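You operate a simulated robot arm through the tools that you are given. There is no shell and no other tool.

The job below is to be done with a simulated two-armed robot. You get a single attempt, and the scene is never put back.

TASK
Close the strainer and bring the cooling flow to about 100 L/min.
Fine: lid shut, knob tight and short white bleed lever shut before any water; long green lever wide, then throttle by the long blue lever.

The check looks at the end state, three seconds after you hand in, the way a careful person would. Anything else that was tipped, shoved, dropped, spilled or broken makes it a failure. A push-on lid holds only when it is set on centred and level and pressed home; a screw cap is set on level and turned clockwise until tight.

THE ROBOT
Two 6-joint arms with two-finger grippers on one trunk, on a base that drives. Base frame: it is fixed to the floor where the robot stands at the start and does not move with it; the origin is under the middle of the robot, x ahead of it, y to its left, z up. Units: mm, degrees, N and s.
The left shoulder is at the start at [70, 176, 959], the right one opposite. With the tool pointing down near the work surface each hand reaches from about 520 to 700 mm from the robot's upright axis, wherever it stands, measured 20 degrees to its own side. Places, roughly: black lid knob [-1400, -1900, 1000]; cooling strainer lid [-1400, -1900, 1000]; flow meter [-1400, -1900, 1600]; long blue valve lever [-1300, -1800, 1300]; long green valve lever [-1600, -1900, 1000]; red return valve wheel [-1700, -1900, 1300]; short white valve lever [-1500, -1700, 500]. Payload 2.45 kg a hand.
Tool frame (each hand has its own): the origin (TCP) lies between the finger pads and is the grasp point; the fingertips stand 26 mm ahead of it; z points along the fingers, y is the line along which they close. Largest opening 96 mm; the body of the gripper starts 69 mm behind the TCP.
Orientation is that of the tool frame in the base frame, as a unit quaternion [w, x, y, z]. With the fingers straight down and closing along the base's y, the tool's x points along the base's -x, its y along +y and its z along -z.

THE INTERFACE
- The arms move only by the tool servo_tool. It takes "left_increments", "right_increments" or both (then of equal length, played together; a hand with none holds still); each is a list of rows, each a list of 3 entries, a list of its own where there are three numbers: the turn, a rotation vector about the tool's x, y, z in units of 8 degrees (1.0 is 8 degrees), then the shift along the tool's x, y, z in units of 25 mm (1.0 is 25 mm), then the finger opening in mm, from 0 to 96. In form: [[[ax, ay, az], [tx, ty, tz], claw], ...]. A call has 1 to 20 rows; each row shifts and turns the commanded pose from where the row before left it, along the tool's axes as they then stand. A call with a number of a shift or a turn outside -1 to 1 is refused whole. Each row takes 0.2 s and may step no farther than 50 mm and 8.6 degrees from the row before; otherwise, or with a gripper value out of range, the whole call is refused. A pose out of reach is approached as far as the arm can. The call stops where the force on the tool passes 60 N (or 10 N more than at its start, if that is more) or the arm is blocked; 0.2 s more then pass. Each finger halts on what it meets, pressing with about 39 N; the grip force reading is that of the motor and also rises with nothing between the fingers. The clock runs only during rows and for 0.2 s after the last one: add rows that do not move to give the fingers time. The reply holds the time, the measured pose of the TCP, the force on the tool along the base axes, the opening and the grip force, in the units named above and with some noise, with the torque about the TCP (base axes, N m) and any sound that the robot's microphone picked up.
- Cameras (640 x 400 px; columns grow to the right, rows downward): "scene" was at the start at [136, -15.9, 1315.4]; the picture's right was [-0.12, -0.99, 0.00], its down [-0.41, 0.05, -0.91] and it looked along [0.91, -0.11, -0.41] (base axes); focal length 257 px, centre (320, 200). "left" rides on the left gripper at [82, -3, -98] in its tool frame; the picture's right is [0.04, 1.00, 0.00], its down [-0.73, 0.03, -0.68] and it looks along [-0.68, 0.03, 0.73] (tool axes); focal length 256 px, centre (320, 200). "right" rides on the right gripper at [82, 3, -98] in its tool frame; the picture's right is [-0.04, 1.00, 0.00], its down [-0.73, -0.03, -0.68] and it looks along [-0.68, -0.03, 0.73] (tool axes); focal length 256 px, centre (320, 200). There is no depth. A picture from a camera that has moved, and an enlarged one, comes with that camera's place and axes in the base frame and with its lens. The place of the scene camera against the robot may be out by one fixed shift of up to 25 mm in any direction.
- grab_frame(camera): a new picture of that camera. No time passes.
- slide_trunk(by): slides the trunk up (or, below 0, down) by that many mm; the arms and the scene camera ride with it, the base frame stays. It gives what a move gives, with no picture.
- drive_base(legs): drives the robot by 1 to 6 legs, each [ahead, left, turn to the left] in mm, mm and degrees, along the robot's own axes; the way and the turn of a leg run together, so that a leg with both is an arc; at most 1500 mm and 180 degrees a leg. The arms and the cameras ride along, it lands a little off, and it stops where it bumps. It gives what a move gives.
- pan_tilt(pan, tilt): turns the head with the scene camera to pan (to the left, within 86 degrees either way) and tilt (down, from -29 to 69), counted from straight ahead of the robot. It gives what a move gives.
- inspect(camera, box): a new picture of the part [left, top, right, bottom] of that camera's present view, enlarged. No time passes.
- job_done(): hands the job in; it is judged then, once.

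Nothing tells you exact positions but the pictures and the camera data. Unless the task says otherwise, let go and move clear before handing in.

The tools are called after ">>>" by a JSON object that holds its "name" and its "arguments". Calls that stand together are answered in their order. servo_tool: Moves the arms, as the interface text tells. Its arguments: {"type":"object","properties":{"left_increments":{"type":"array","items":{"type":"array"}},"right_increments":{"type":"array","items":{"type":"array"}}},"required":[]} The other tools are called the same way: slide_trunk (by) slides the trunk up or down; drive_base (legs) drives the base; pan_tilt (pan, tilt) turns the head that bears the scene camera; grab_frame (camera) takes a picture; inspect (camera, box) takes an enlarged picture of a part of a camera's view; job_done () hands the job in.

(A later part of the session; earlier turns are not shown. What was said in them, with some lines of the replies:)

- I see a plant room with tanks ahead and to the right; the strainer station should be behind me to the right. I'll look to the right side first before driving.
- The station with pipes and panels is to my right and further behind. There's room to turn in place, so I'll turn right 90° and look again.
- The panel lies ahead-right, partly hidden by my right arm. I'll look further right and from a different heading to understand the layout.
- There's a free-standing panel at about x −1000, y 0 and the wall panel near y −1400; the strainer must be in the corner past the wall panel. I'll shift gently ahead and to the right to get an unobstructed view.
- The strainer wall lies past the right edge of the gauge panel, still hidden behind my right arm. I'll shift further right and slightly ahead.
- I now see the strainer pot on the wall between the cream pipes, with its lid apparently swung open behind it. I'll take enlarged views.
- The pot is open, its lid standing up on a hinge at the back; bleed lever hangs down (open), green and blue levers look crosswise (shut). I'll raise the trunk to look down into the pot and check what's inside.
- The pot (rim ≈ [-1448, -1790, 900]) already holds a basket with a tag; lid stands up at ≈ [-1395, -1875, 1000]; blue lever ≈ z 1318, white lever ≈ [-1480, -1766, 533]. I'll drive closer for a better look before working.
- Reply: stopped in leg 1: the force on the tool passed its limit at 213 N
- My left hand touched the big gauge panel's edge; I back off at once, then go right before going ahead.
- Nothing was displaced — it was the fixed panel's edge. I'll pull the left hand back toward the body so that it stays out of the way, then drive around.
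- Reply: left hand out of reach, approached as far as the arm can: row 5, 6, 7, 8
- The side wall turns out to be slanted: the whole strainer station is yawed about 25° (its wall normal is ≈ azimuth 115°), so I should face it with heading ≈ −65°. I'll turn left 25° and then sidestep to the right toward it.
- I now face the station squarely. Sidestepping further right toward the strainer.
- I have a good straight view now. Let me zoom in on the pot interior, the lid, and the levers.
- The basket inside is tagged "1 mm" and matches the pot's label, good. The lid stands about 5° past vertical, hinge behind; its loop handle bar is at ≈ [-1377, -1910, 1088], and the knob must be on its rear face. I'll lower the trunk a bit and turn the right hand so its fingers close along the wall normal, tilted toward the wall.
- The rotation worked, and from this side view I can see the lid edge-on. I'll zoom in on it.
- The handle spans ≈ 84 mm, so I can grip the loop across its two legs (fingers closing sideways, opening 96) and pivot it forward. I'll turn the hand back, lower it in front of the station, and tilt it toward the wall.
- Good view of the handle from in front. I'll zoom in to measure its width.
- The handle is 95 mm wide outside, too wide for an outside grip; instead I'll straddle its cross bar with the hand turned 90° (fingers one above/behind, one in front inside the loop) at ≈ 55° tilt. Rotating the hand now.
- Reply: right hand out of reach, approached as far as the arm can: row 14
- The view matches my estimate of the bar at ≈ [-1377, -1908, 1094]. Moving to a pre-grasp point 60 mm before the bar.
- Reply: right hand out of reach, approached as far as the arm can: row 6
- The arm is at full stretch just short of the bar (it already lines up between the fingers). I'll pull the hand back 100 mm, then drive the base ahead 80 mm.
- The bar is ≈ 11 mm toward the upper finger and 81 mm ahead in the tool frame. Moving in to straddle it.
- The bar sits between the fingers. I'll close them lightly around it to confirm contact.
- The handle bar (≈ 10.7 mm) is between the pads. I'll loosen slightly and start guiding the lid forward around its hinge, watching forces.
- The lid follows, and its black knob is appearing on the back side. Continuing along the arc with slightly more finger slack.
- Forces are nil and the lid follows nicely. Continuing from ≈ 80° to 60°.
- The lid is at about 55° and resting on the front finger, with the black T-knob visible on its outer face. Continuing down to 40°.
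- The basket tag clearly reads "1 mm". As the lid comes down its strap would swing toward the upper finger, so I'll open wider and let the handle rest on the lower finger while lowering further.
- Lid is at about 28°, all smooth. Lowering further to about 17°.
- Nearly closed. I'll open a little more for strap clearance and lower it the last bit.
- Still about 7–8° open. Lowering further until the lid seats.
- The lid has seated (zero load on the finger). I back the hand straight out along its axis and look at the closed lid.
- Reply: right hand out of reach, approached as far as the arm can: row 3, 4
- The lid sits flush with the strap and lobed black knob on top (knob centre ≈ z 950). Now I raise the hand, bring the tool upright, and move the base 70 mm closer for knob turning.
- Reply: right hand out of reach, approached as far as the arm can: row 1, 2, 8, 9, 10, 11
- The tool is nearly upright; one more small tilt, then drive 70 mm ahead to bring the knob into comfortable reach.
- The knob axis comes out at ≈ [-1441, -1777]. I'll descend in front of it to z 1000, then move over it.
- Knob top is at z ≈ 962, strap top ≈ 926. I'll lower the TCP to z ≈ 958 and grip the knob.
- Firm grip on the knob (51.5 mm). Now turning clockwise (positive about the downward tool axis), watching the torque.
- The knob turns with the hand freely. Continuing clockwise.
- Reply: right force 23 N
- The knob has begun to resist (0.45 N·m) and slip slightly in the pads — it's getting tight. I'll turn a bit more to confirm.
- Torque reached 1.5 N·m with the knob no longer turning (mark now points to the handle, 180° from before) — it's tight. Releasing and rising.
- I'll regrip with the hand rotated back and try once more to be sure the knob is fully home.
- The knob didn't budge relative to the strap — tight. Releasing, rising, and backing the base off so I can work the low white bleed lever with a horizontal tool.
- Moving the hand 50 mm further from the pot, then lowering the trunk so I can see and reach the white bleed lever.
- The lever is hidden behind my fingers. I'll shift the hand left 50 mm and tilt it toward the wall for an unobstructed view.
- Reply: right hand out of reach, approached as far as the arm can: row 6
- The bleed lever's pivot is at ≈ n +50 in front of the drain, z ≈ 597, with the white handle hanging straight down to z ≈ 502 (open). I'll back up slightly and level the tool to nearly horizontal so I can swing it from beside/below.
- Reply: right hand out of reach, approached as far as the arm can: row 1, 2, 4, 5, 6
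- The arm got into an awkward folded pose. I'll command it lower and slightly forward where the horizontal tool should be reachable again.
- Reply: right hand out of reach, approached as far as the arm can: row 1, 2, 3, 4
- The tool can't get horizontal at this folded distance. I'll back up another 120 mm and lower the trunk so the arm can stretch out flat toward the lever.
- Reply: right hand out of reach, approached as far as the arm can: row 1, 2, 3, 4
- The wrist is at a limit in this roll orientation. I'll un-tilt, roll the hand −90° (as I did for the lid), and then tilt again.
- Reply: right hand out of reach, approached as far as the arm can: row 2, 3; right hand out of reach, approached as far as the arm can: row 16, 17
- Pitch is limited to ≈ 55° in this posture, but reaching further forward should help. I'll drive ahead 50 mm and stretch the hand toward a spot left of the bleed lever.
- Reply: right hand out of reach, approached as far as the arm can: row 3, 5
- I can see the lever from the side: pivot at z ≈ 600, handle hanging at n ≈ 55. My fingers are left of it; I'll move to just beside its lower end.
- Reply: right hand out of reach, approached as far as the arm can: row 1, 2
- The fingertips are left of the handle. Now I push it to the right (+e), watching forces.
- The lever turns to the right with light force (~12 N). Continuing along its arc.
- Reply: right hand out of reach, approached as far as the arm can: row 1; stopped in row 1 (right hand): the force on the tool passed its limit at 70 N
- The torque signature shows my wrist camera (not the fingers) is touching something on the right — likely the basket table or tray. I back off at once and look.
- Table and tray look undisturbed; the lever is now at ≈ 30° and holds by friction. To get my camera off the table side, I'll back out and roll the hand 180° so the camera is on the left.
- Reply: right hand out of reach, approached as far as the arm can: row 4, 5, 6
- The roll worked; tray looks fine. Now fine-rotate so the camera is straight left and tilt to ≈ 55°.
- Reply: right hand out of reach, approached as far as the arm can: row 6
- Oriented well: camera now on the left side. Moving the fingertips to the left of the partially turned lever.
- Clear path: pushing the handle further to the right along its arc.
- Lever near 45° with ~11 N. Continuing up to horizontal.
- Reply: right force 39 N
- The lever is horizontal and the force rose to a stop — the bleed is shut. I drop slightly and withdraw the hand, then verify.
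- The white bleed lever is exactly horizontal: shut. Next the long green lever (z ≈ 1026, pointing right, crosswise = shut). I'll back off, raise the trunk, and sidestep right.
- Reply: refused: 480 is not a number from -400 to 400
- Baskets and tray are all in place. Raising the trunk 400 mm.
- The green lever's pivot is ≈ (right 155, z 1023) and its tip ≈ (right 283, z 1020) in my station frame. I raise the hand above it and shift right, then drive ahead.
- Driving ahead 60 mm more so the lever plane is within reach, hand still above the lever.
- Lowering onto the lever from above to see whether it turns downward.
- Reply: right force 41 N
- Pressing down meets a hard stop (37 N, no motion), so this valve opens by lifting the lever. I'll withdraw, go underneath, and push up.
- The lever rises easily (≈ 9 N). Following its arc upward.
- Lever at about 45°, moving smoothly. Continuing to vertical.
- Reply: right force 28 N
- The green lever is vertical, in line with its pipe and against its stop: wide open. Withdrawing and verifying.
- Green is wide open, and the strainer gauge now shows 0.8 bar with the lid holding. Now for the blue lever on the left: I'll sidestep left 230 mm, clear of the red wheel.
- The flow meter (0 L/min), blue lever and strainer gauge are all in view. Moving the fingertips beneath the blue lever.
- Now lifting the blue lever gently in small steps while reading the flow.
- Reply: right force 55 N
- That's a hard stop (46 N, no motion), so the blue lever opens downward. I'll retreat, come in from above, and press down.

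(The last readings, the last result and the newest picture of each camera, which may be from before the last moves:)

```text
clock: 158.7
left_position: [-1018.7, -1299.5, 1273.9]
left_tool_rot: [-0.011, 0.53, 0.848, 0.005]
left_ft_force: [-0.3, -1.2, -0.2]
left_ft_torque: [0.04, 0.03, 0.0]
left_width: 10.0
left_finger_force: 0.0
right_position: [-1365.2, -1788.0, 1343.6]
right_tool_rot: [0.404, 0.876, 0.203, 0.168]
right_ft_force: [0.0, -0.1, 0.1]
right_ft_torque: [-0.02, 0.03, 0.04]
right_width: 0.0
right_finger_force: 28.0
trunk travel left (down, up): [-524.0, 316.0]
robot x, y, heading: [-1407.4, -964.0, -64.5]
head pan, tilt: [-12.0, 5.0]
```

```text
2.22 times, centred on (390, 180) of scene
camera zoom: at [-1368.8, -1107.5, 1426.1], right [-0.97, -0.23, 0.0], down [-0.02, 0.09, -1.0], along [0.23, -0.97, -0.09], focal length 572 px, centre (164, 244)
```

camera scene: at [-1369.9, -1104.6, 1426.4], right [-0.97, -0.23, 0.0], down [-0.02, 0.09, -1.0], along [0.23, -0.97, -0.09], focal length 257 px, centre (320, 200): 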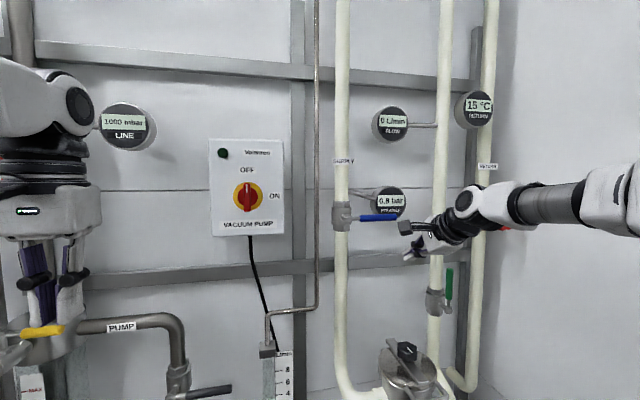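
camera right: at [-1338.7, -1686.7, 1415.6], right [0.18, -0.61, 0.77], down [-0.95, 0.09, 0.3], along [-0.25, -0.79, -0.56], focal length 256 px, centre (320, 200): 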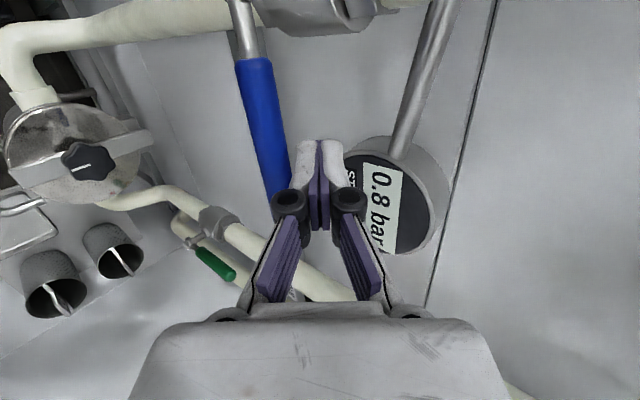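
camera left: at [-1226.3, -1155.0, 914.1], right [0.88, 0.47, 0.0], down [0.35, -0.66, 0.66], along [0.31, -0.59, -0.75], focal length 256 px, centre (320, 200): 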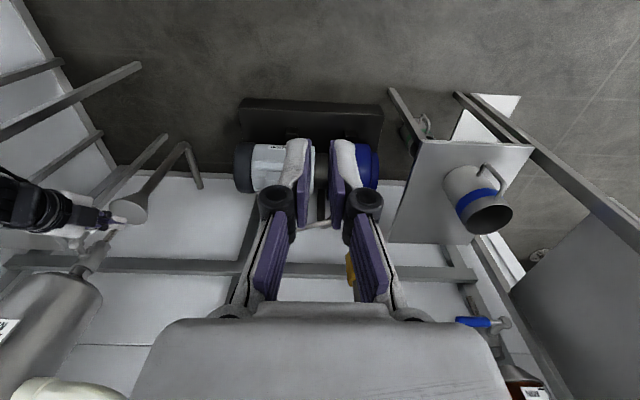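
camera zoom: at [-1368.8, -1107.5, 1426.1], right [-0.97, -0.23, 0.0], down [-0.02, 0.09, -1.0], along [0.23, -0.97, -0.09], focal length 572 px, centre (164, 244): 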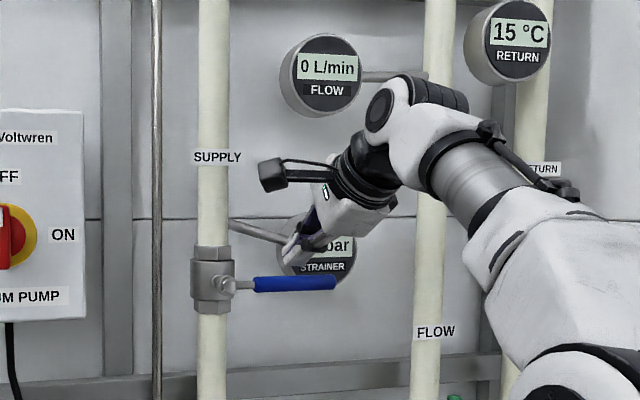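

>>> {"name": "servo_tool", "arguments": {"right_increments": [[[0, 0, 0], [-0.085, -0.498, 0.394], 0], [[0, 0, 0], [-0.042, -0.249, 0.197], 0], [[0, 0, 0], [-0.042, -0.249, 0.197], 0], [[0, 0, 0], [0, 0, 0], 0]]}}

>>> {"name": "inspect", "arguments": {"camera": "scene", "box": [310, 90, 470, 270]}}

```text
clock: 159.7
left_position: [-1019.3, -1296.3, 1276.1]
left_tool_rot: [-0.009, 0.53, 0.848, 0.004]
left_ft_force: [0.0, -0.5, -0.3]
left_ft_torque: [0.01, -0.01, 0.01]
left_width: 10.1
left_finger_force: 0.0
right_position: [-1367.0, -1786.0, 1314.7]
right_tool_rot: [0.405, 0.876, 0.202, 0.169]
right_ft_force: [-0.3, 0.1, 2.8]
right_ft_torque: [-0.01, -0.07, 0.02]
right_width: 0.0
right_finger_force: 28.6
trunk travel left (down, up): [-524.0, 316.0]
robot x, y, heading: [-1407.6, -964.8, -64.7]
head pan, tilt: [-12.0, 5.0]
```

```text
2.22 times, centred on (390, 180) of scene
camera zoom: at [-1370.1, -1103.7, 1426.5], right [-0.97, -0.23, 0.0], down [-0.02, 0.08, -1.0], along [0.23, -0.97, -0.09], focal length 572 px, centre (164, 244)
```

zoom: 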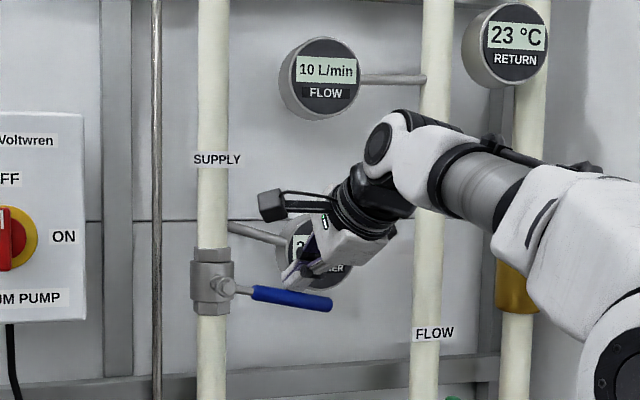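

It turns: 10 L/min already. I'll wait a moment to see whether the reading lags, then open further.

>>> {"name": "servo_tool", "arguments": {"right_increments": [[[0, 0, 0], [0, 0, 0], 0], [[0, 0, 0], [0, 0, 0], 0], [[0, 0, 0], [0, 0, 0], 0], [[0, 0, 0], [0, 0, 0], 0], [[0, 0, 0], [0, 0, 0], 0], [[0, 0, 0], [0, 0, 0], 0], [[0, 0, 0], [0, 0, 0], 0], [[0, 0, 0], [0, 0, 0], 0], [[0, 0, 0], [0, 0, 0], 0], [[0, 0, 0], [0, 0, 0], 0]]}}

>>> {"name": "inspect", "arguments": {"camera": "scene", "box": [310, 90, 470, 270]}}

```text
clock: 161.9
left_position: [-1020.2, -1297.2, 1274.7]
left_tool_rot: [-0.009, 0.529, 0.848, 0.005]
left_ft_force: [0.6, -0.7, 0.0]
left_ft_torque: [0.0, 0.0, 0.02]
left_width: 9.9
left_finger_force: 0.0
right_position: [-1365.1, -1785.4, 1315.5]
right_tool_rot: [0.405, 0.875, 0.202, 0.17]
right_ft_force: [0.8, -0.2, -0.4]
right_ft_torque: [0.0, 0.01, 0.02]
right_width: 0.0
right_finger_force: 28.7
trunk travel left (down, up): [-524.0, 316.0]
robot x, y, heading: [-1406.8, -967.0, -64.4]
head pan, tilt: [-12.0, 5.0]
```

```text
2.22 times, centred on (390, 180) of scene
camera zoom: at [-1369.8, -1104.7, 1426.4], right [-0.97, -0.23, 0.0], down [-0.02, 0.09, -1.0], along [0.23, -0.97, -0.09], focal length 572 px, centre (164, 244)
```

zoom: 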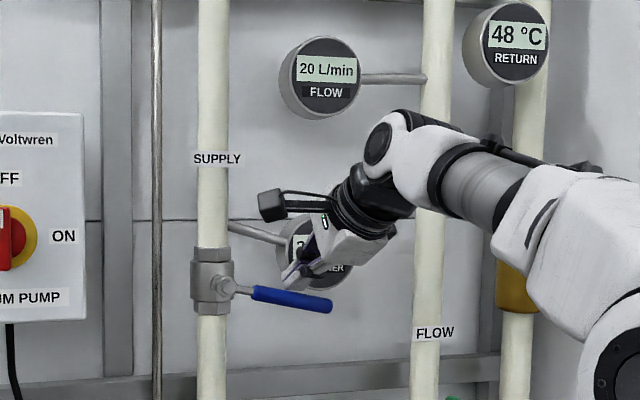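

Flow lags (20 L/min now). Opening further to about 25° and waiting.

>>> {"name": "servo_tool", "arguments": {"right_increments": [[[0, 0, 0], [-0.042, -0.249, 0.197], 0], [[0, 0, 0], [-0.042, -0.249, 0.197], 0], [[0, 0, 0], [-0.042, -0.249, 0.197], 0], [[0, 0, 0], [0, 0, 0], 0], [[0, 0, 0], [0, 0, 0], 0], [[0, 0, 0], [0, 0, 0], 0], [[0, 0, 0], [0, 0, 0], 0], [[0, 0, 0], [0, 0, 0], 0], [[0, 0, 0], [0, 0, 0], 0], [[0, 0, 0], [0, 0, 0], 0], [[0, 0, 0], [0, 0, 0], 0]]}}

>>> {"name": "inspect", "arguments": {"camera": "scene", "box": [310, 90, 470, 270]}}

```text
clock: 164.3
left_position: [-1019.5, -1297.6, 1276.4]
left_tool_rot: [-0.009, 0.53, 0.848, 0.004]
left_ft_force: [0.1, -0.4, -0.1]
left_ft_torque: [-0.01, 0.05, 0.0]
left_width: 10.1
left_finger_force: 0.0
right_position: [-1364.9, -1786.2, 1291.0]
right_tool_rot: [0.405, 0.875, 0.202, 0.169]
right_ft_force: [-0.5, 0.4, 0.3]
right_ft_torque: [0.02, 0.02, 0.0]
right_width: 0.3
right_finger_force: 28.2
trunk travel left (down, up): [-524.0, 316.0]
robot x, y, heading: [-1405.2, -964.6, -64.5]
head pan, tilt: [-12.0, 5.0]
```

```text
2.22 times, centred on (390, 180) of scene
camera zoom: at [-1369.8, -1104.7, 1426.4], right [-0.97, -0.23, 0.0], down [-0.02, 0.09, -1.0], along [0.23, -0.97, -0.09], focal length 572 px, centre (164, 244)
```

zoom: 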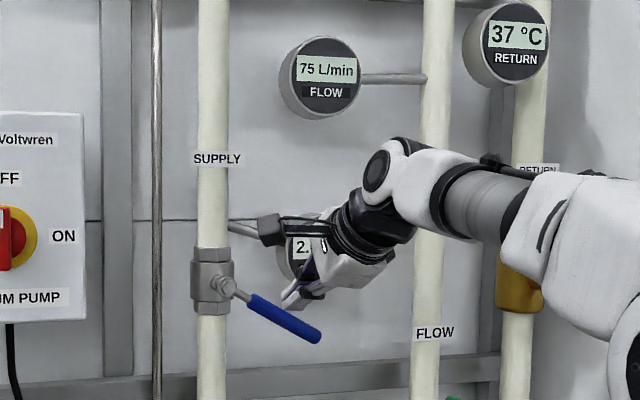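

75 L/min and possibly still rising; waiting to let it settle.

>>> {"name": "servo_tool", "arguments": {"right_increments": [[[0, 0, 0], [0, 0, 0], 0], [[0, 0, 0], [0, 0, 0], 0], [[0, 0, 0], [0, 0, 0], 0], [[0, 0, 0], [0, 0, 0], 0], [[0, 0, 0], [0, 0, 0], 0], [[0, 0, 0], [0, 0, 0], 0], [[0, 0, 0], [0, 0, 0], 0], [[0, 0, 0], [0, 0, 0], 0], [[0, 0, 0], [0, 0, 0], 0], [[0, 0, 0], [0, 0, 0], 0], [[0, 0, 0], [0, 0, 0], 0], [[0, 0, 0], [0, 0, 0], 0], [[0, 0, 0], [0, 0, 0], 0], [[0, 0, 0], [0, 0, 0], 0], [[0, 0, 0], [0, 0, 0], 0]]}}

>>> {"name": "inspect", "arguments": {"camera": "scene", "box": [310, 90, 470, 270]}}

```text
clock: 167.5
left_position: [-1020.0, -1297.0, 1276.1]
left_tool_rot: [-0.009, 0.53, 0.848, 0.004]
left_ft_force: [0.9, -0.3, 0.1]
left_ft_torque: [0.02, -0.01, -0.04]
left_width: 9.9
left_finger_force: 0.1
right_position: [-1365.3, -1785.9, 1291.3]
right_tool_rot: [0.406, 0.875, 0.202, 0.169]
right_ft_force: [-0.2, -0.4, 0.2]
right_ft_torque: [0.03, 0.0, 0.01]
right_width: 0.1
right_finger_force: 28.0
trunk travel left (down, up): [-524.0, 316.0]
robot x, y, heading: [-1407.8, -961.2, -64.6]
head pan, tilt: [-12.0, 5.0]
```

```text
2.22 times, centred on (390, 180) of scene
camera zoom: at [-1369.8, -1104.7, 1426.4], right [-0.97, -0.23, 0.0], down [-0.02, 0.09, -1.0], along [0.23, -0.97, -0.09], focal length 572 px, centre (164, 244)
```

zoom: 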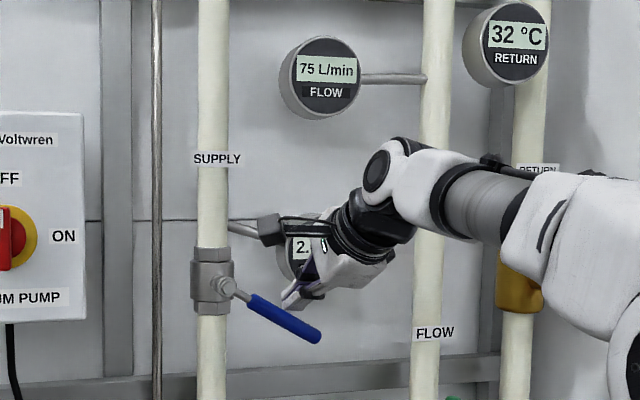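

Steady at 75 L/min. Opening about 5° more.

>>> {"name": "servo_tool", "arguments": {"right_increments": [[[0, 0, 0], [-0.042, -0.249, 0.197], 0], [[0, 0, 0], [0, 0, 0], 0], [[0, 0, 0], [0, 0, 0], 0], [[0, 0, 0], [0, 0, 0], 0], [[0, 0, 0], [0, 0, 0], 0], [[0, 0, 0], [0, 0, 0], 0], [[0, 0, 0], [0, 0, 0], 0], [[0, 0, 0], [0, 0, 0], 0], [[0, 0, 0], [0, 0, 0], 0], [[0, 0, 0], [0, 0, 0], 0], [[0, 0, 0], [0, 0, 0], 0], [[0, 0, 0], [0, 0, 0], 0], [[0, 0, 0], [0, 0, 0], 0]]}}

>>> {"name": "inspect", "arguments": {"camera": "scene", "box": [310, 90, 470, 270]}}

```text
clock: 170.3
left_position: [-1020.0, -1297.0, 1275.3]
left_tool_rot: [-0.009, 0.53, 0.848, 0.004]
left_ft_force: [0.3, -0.1, 0.6]
left_ft_torque: [0.0, 0.01, 0.0]
left_width: 9.9
left_finger_force: 0.1
right_position: [-1365.3, -1786.7, 1282.2]
right_tool_rot: [0.406, 0.875, 0.202, 0.169]
right_ft_force: [-0.5, -0.5, -0.3]
right_ft_torque: [-0.01, 0.01, 0.01]
right_width: 0.0
right_finger_force: 28.9
trunk travel left (down, up): [-524.0, 316.0]
robot x, y, heading: [-1409.3, -963.6, -64.2]
head pan, tilt: [-12.0, 5.0]
```

```text
2.22 times, centred on (390, 180) of scene
camera zoom: at [-1369.8, -1104.7, 1426.4], right [-0.97, -0.23, 0.0], down [-0.02, 0.09, -1.0], along [0.23, -0.97, -0.09], focal length 572 px, centre (164, 244)
```

zoom: 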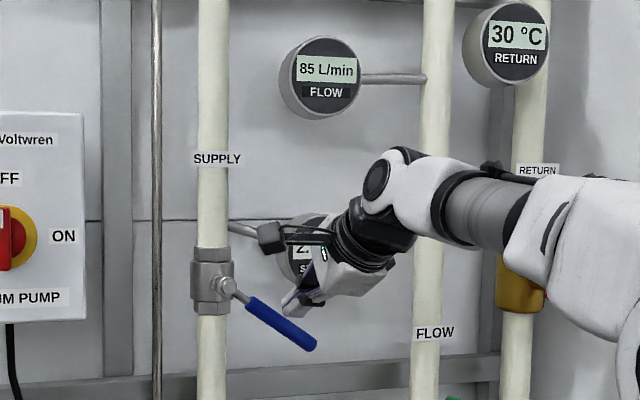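

85 L/min. Opening a bit more (~12 mm at the finger).

>>> {"name": "servo_tool", "arguments": {"right_increments": [[[0, 0, 0], [-0.063, -0.373, 0.296], 0], [[0, 0, 0], [0, 0, 0], 0], [[0, 0, 0], [0, 0, 0], 0], [[0, 0, 0], [0, 0, 0], 0], [[0, 0, 0], [0, 0, 0], 0], [[0, 0, 0], [0, 0, 0], 0], [[0, 0, 0], [0, 0, 0], 0], [[0, 0, 0], [0, 0, 0], 0], [[0, 0, 0], [0, 0, 0], 0], [[0, 0, 0], [0, 0, 0], 0], [[0, 0, 0], [0, 0, 0], 0], [[0, 0, 0], [0, 0, 0], 0], [[0, 0, 0], [0, 0, 0], 0], [[0, 0, 0], [0, 0, 0], 0], [[0, 0, 0], [0, 0, 0], 0], [[0, 0, 0], [0, 0, 0], 0]]}}

>>> {"name": "inspect", "arguments": {"camera": "scene", "box": [310, 90, 470, 270]}}

```text
clock: 173.7
left_position: [-1020.3, -1298.8, 1275.0]
left_tool_rot: [-0.009, 0.529, 0.848, 0.003]
left_ft_force: [0.1, -0.3, 0.8]
left_ft_torque: [-0.01, 0.02, -0.02]
left_width: 9.9
left_finger_force: 0.1
right_position: [-1365.8, -1786.2, 1270.1]
right_tool_rot: [0.405, 0.875, 0.203, 0.17]
right_ft_force: [0.1, 0.0, -0.1]
right_ft_torque: [0.01, -0.04, 0.01]
right_width: 0.0
right_finger_force: 28.4
trunk travel left (down, up): [-524.0, 316.0]
robot x, y, heading: [-1406.7, -962.9, -64.5]
head pan, tilt: [-12.0, 5.0]
```

```text
2.22 times, centred on (390, 180) of scene
camera zoom: at [-1369.8, -1104.7, 1426.4], right [-0.97, -0.23, 0.0], down [-0.02, 0.09, -1.0], along [0.23, -0.97, -0.09], focal length 572 px, centre (164, 244)
```

zoom: 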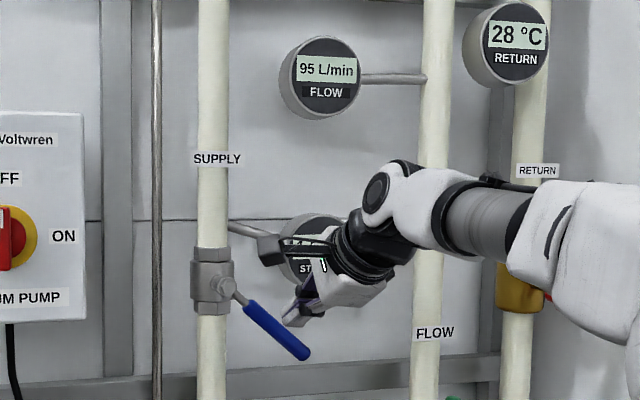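

95 L/min. One more small nudge (~7 mm).

>>> {"name": "servo_tool", "arguments": {"right_increments": [[[0, 0, 0], [0.0, -0.22, 0.18], 0], [[0, 0, 0], [0, 0, 0], 0], [[0, 0, 0], [0, 0, 0], 0], [[0, 0, 0], [0, 0, 0], 0], [[0, 0, 0], [0, 0, 0], 0], [[0, 0, 0], [0, 0, 0], 0], [[0, 0, 0], [0, 0, 0], 0], [[0, 0, 0], [0, 0, 0], 0], [[0, 0, 0], [0, 0, 0], 0], [[0, 0, 0], [0, 0, 0], 0], [[0, 0, 0], [0, 0, 0], 0], [[0, 0, 0], [0, 0, 0], 0], [[0, 0, 0], [0, 0, 0], 0], [[0, 0, 0], [0, 0, 0], 0], [[0, 0, 0], [0, 0, 0], 0], [[0, 0, 0], [0, 0, 0], 0]]}}

>>> {"name": "inspect", "arguments": {"camera": "scene", "box": [310, 90, 470, 270]}}

```text
clock: 177.1
left_position: [-1019.4, -1297.6, 1274.5]
left_tool_rot: [-0.01, 0.53, 0.848, 0.004]
left_ft_force: [-0.2, -0.5, 0.5]
left_ft_torque: [0.0, -0.03, 0.0]
left_width: 10.1
left_finger_force: 0.1
right_position: [-1364.1, -1786.6, 1263.8]
right_tool_rot: [0.405, 0.875, 0.202, 0.169]
right_ft_force: [0.0, 0.7, 0.5]
right_ft_torque: [-0.03, 0.02, -0.01]
right_width: 0.3
right_finger_force: 29.0
trunk travel left (down, up): [-524.0, 316.0]
robot x, y, heading: [-1407.6, -966.6, -64.7]
head pan, tilt: [-12.0, 5.0]
```

```text
2.22 times, centred on (390, 180) of scene
camera zoom: at [-1369.8, -1104.7, 1426.4], right [-0.97, -0.23, 0.0], down [-0.02, 0.09, -1.0], along [0.23, -0.97, -0.09], focal length 572 px, centre (164, 244)
```

zoom: 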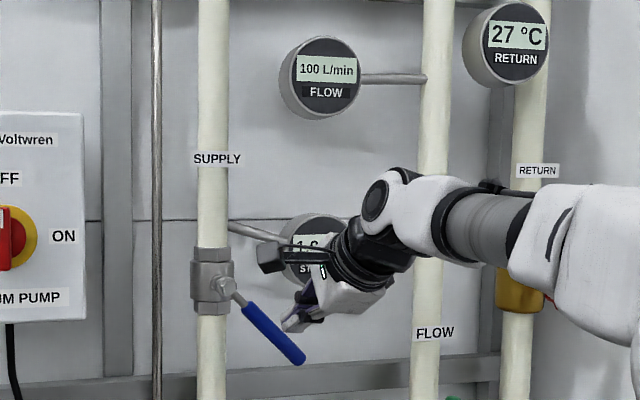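

100 L/min. I lift the finger off the lever and withdraw, then check all readings.

>>> {"name": "servo_tool", "arguments": {"right_increments": [[[0, 0, 0], [-0.2, 0.467, -0.37], 0], [[0, 0, 0], [0, 0.1, -0.8], 0], [[0, 0, 0], [0, 0, -1], 0], [[0, 0, 0], [0, 0, -1], 0], [[0, 0, 0], [0, 0, -1], 0]]}}

>>> {"name": "drive_base", "arguments": {"legs": [[-250, 0, 0]]}}

>>> {"name": "pan_tilt", "arguments": {"pan": -12, "tilt": 15}}

>>> {"name": "grab_frame", "arguments": {"camera": "scene"}}

>>> {"name": "inspect", "arguments": {"camera": "scene", "box": [300, 40, 480, 200]}}

>>> {"name": "inspect", "arguments": {"camera": "scene", "box": [300, 180, 480, 340]}}

```text
clock: 178.3
left_position: [-1020.2, -1295.4, 1276.5]
left_tool_rot: [-0.009, 0.53, 0.848, 0.004]
left_ft_force: [-0.7, 0.0, 0.0]
left_ft_torque: [-0.01, -0.03, 0.04]
left_width: 9.8
left_finger_force: 0.0
right_position: [-1415.9, -1729.1, 1339.2]
right_tool_rot: [0.407, 0.875, 0.203, 0.168]
right_ft_force: [-0.9, 0.2, 0.7]
right_ft_torque: [-0.03, -0.02, 0.01]
right_width: 0.0
right_finger_force: 28.8
trunk travel left (down, up): [-524.0, 316.0]
robot x, y, heading: [-1408.5, -963.9, -64.8]
head pan, tilt: [-12.0, 5.0]
```

```text
clock: 180.1
left_position: [-1127.4, -1070.8, 1274.4]
left_tool_rot: [-0.01, 0.529, 0.849, 0.004]
left_ft_force: [0.0, 0.3, -0.4]
left_ft_torque: [0.02, 0.04, 0.0]
left_width: 10.1
left_finger_force: 0.1
right_position: [-1522.1, -1504.7, 1337.7]
right_tool_rot: [0.405, 0.875, 0.203, 0.169]
right_ft_force: [-0.3, 1.2, 0.0]
right_ft_torque: [-0.01, 0.0, -0.01]
right_width: 0.0
right_finger_force: 28.3
trunk travel left (down, up): [-524.0, 316.0]
robot x, y, heading: [-1518.0, -736.1, -64.5]
head pan, tilt: [-12.0, 5.0]
```

```text
clock: 180.8
left_position: [-1126.5, -1070.5, 1275.7]
left_tool_rot: [-0.009, 0.529, 0.848, 0.004]
left_ft_force: [0.2, -1.0, -0.2]
left_ft_torque: [-0.06, -0.03, -0.01]
left_width: 10.0
left_finger_force: 0.0
right_position: [-1521.6, -1504.9, 1338.4]
right_tool_rot: [0.405, 0.875, 0.203, 0.17]
right_ft_force: [-0.5, 0.5, 0.6]
right_ft_torque: [-0.02, -0.02, -0.01]
right_width: 0.0
right_finger_force: 28.6
trunk travel left (down, up): [-524.0, 316.0]
robot x, y, heading: [-1513.6, -741.6, -64.7]
head pan, tilt: [-12.0, 15.0]
```

```text
taken
camera scene: at [-1477.3, -878.9, 1410.4], right [-0.97, -0.23, 0.0], down [-0.06, 0.25, -0.97], along [0.23, -0.94, -0.26], focal length 257 px, centre (320, 200)
```

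scene: 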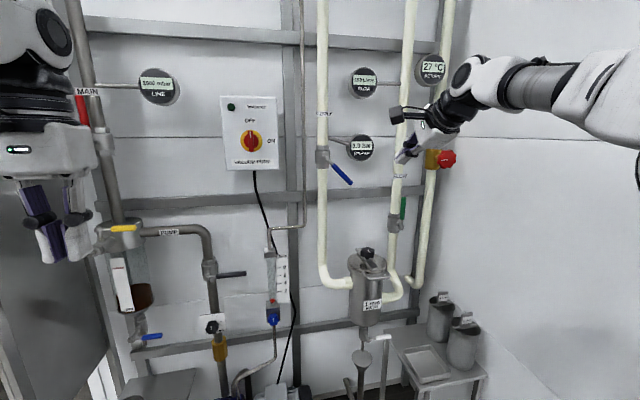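

```text
2.50 times, centred on (390, 120) of scene
camera zoom: at [-1477.3, -878.9, 1410.4], right [-0.97, -0.23, 0.0], down [-0.06, 0.25, -0.97], along [0.23, -0.94, -0.26], focal length 643 px, centre (145, 400)
```

zoom: 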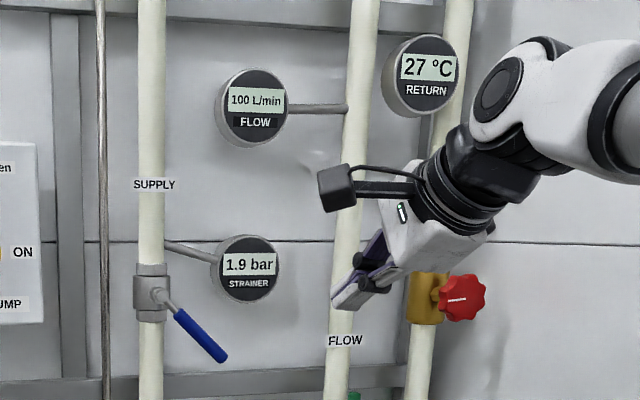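

```text
2.50 times, centred on (390, 260) of scene
camera zoom: at [-1477.3, -878.9, 1410.4], right [-0.97, -0.23, 0.0], down [-0.06, 0.25, -0.97], along [0.23, -0.94, -0.26], focal length 643 px, centre (145, 50)
```

zoom: 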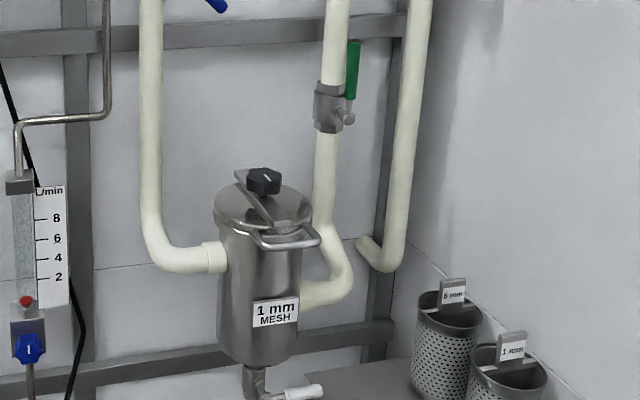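

All good: 100 L/min, strainer 1.9 bar, return 27 °C, no leak visible. I'll check the drain/table area and the panel I brushed at the start.

>>> {"name": "inspect", "arguments": {"camera": "scene", "box": [320, 280, 500, 400]}}

>>> {"name": "pan_tilt", "arguments": {"pan": 50, "tilt": 20}}

>>> {"name": "grab_frame", "arguments": {"camera": "scene"}}

>>> {"name": "pan_tilt", "arguments": {"pan": -15, "tilt": 35}}

>>> {"name": "grab_frame", "arguments": {"camera": "scene"}}

```text
3.33 times, centred on (410, 340) of scene
camera zoom: at [-1477.3, -878.9, 1410.4], right [-0.97, -0.23, 0.0], down [-0.06, 0.25, -0.97], along [0.23, -0.94, -0.26], focal length 858 px, centre (20, -267)
```

zoom: 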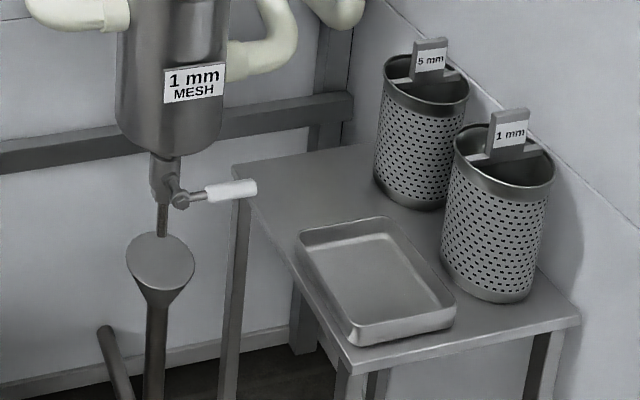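

```text
clock: 182.2
left_position: [-1126.8, -1069.8, 1274.4]
left_tool_rot: [-0.01, 0.529, 0.849, 0.004]
left_ft_force: [-1.0, 0.1, 0.1]
left_ft_torque: [0.01, 0.0, 0.06]
left_width: 9.8
left_finger_force: 0.1
right_position: [-1520.3, -1503.4, 1337.8]
right_tool_rot: [0.405, 0.875, 0.203, 0.17]
right_ft_force: [0.6, -0.6, -0.1]
right_ft_torque: [-0.02, -0.01, -0.01]
right_width: 0.3
right_finger_force: 29.1
trunk travel left (down, up): [-524.0, 316.0]
robot x, y, heading: [-1513.4, -740.6, -64.6]
head pan, tilt: [50.0, 20.0]
```

```text
taken
camera scene: at [-1408.7, -812.0, 1402.1], right [-0.25, -0.97, 0.0], down [-0.33, 0.09, -0.94], along [0.91, -0.24, -0.34], focal length 257 px, centre (320, 200)
```

scene: 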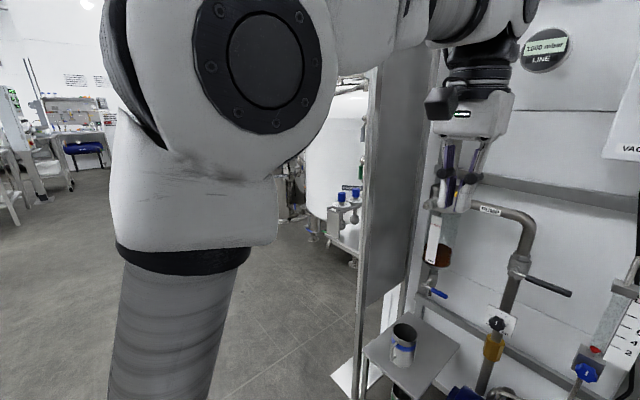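

```text
clock: 183.5
left_position: [-1127.5, -1069.2, 1274.7]
left_tool_rot: [-0.01, 0.529, 0.849, 0.004]
left_ft_force: [0.8, -0.4, 0.0]
left_ft_torque: [-0.02, -0.02, -0.02]
left_width: 10.2
left_finger_force: 0.1
right_position: [-1520.8, -1503.9, 1338.5]
right_tool_rot: [0.405, 0.875, 0.203, 0.169]
right_ft_force: [-0.6, -0.1, -0.1]
right_ft_torque: [0.01, 0.01, 0.0]
right_width: 0.1
right_finger_force: 28.5
trunk travel left (down, up): [-524.0, 316.0]
robot x, y, heading: [-1517.6, -738.8, -64.4]
head pan, tilt: [-15.0, 35.0]
```

```text
taken
camera scene: at [-1482.8, -875.2, 1378.2], right [-0.98, -0.18, 0.0], down [-0.1, 0.56, -0.82], along [0.15, -0.81, -0.57], focal length 257 px, centre (320, 200)
```

scene: 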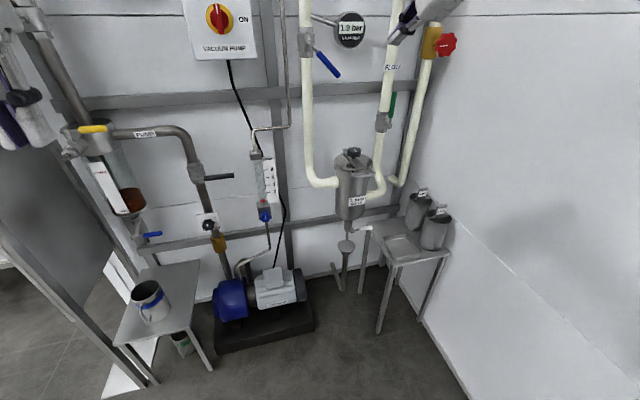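

Everything stands as it was: tray, baskets, bottles and panel undisturbed, drain dry. One last look at the flow reading.

>>> {"name": "pan_tilt", "arguments": {"pan": -12, "tilt": 10}}

>>> {"name": "inspect", "arguments": {"camera": "scene", "box": [290, 60, 470, 200]}}

```text
clock: 184.4
left_position: [-1128.0, -1070.0, 1274.5]
left_tool_rot: [-0.009, 0.53, 0.848, 0.003]
left_ft_force: [0.4, -0.5, -0.8]
left_ft_torque: [0.0, 0.02, 0.01]
left_width: 10.2
left_finger_force: 0.1
right_position: [-1521.1, -1504.6, 1337.9]
right_tool_rot: [0.405, 0.875, 0.204, 0.169]
right_ft_force: [0.1, -0.7, 0.2]
right_ft_torque: [0.01, -0.01, 0.02]
right_width: 0.1
right_finger_force: 28.5
trunk travel left (down, up): [-524.0, 316.0]
robot x, y, heading: [-1512.8, -738.4, -64.4]
head pan, tilt: [-12.0, 10.0]
```

```text
2.86 times, centred on (380, 130) of scene
camera zoom: at [-1477.2, -879.0, 1418.3], right [-0.97, -0.23, 0.0], down [-0.04, 0.17, -0.98], along [0.23, -0.96, -0.17], focal length 735 px, centre (149, 400)
```

zoom: 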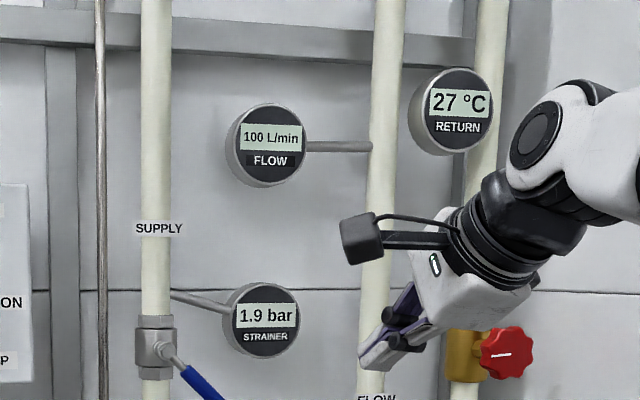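

The flow holds steady at 100 L/min with the strainer at 1.9 bar. The lid is shut and its knob tight, the bleed is shut, and the green lever is wide open. Both hands are clear, so I'm handing in.

>>> {"name": "job_done", "arguments": {}}

```text
The job is handed in.
```

The strainer is closed and the cooling flow holds steady at 100 L/min. I've handed the job in.

| Item | State at hand-in |
|---|---|
| Lid | Shut and seated on the pot, with the 1 mm basket already inside matching the pot's label |
| Black knob | Turned clockwise about 180° until it would not move; a second grip confirmed it was tight |
| White bleed lever | Shut (horizontal), closed before any water |
| Green lever | Wide open, in line with its pipe and against its stop |
| Blue lever | Throttled partway to give 100 L/min |
| Readings | Strainer 1.9 bar, return 27 °C, no leak seen |

I touched two things along the way:
- **Gauge panel:** early on, the left hand struck the edge of the big gauge panel at 213 N while driving.
- **Basket table:** the right wrist camera pressed against something on that side, most likely the table edge, at about 70 N while I was turning the white lever.

I looked both over afterwards. The panel stands upright with its bottles in place, and the table, tray and baskets look where they were.

I left the red return wheel alone.
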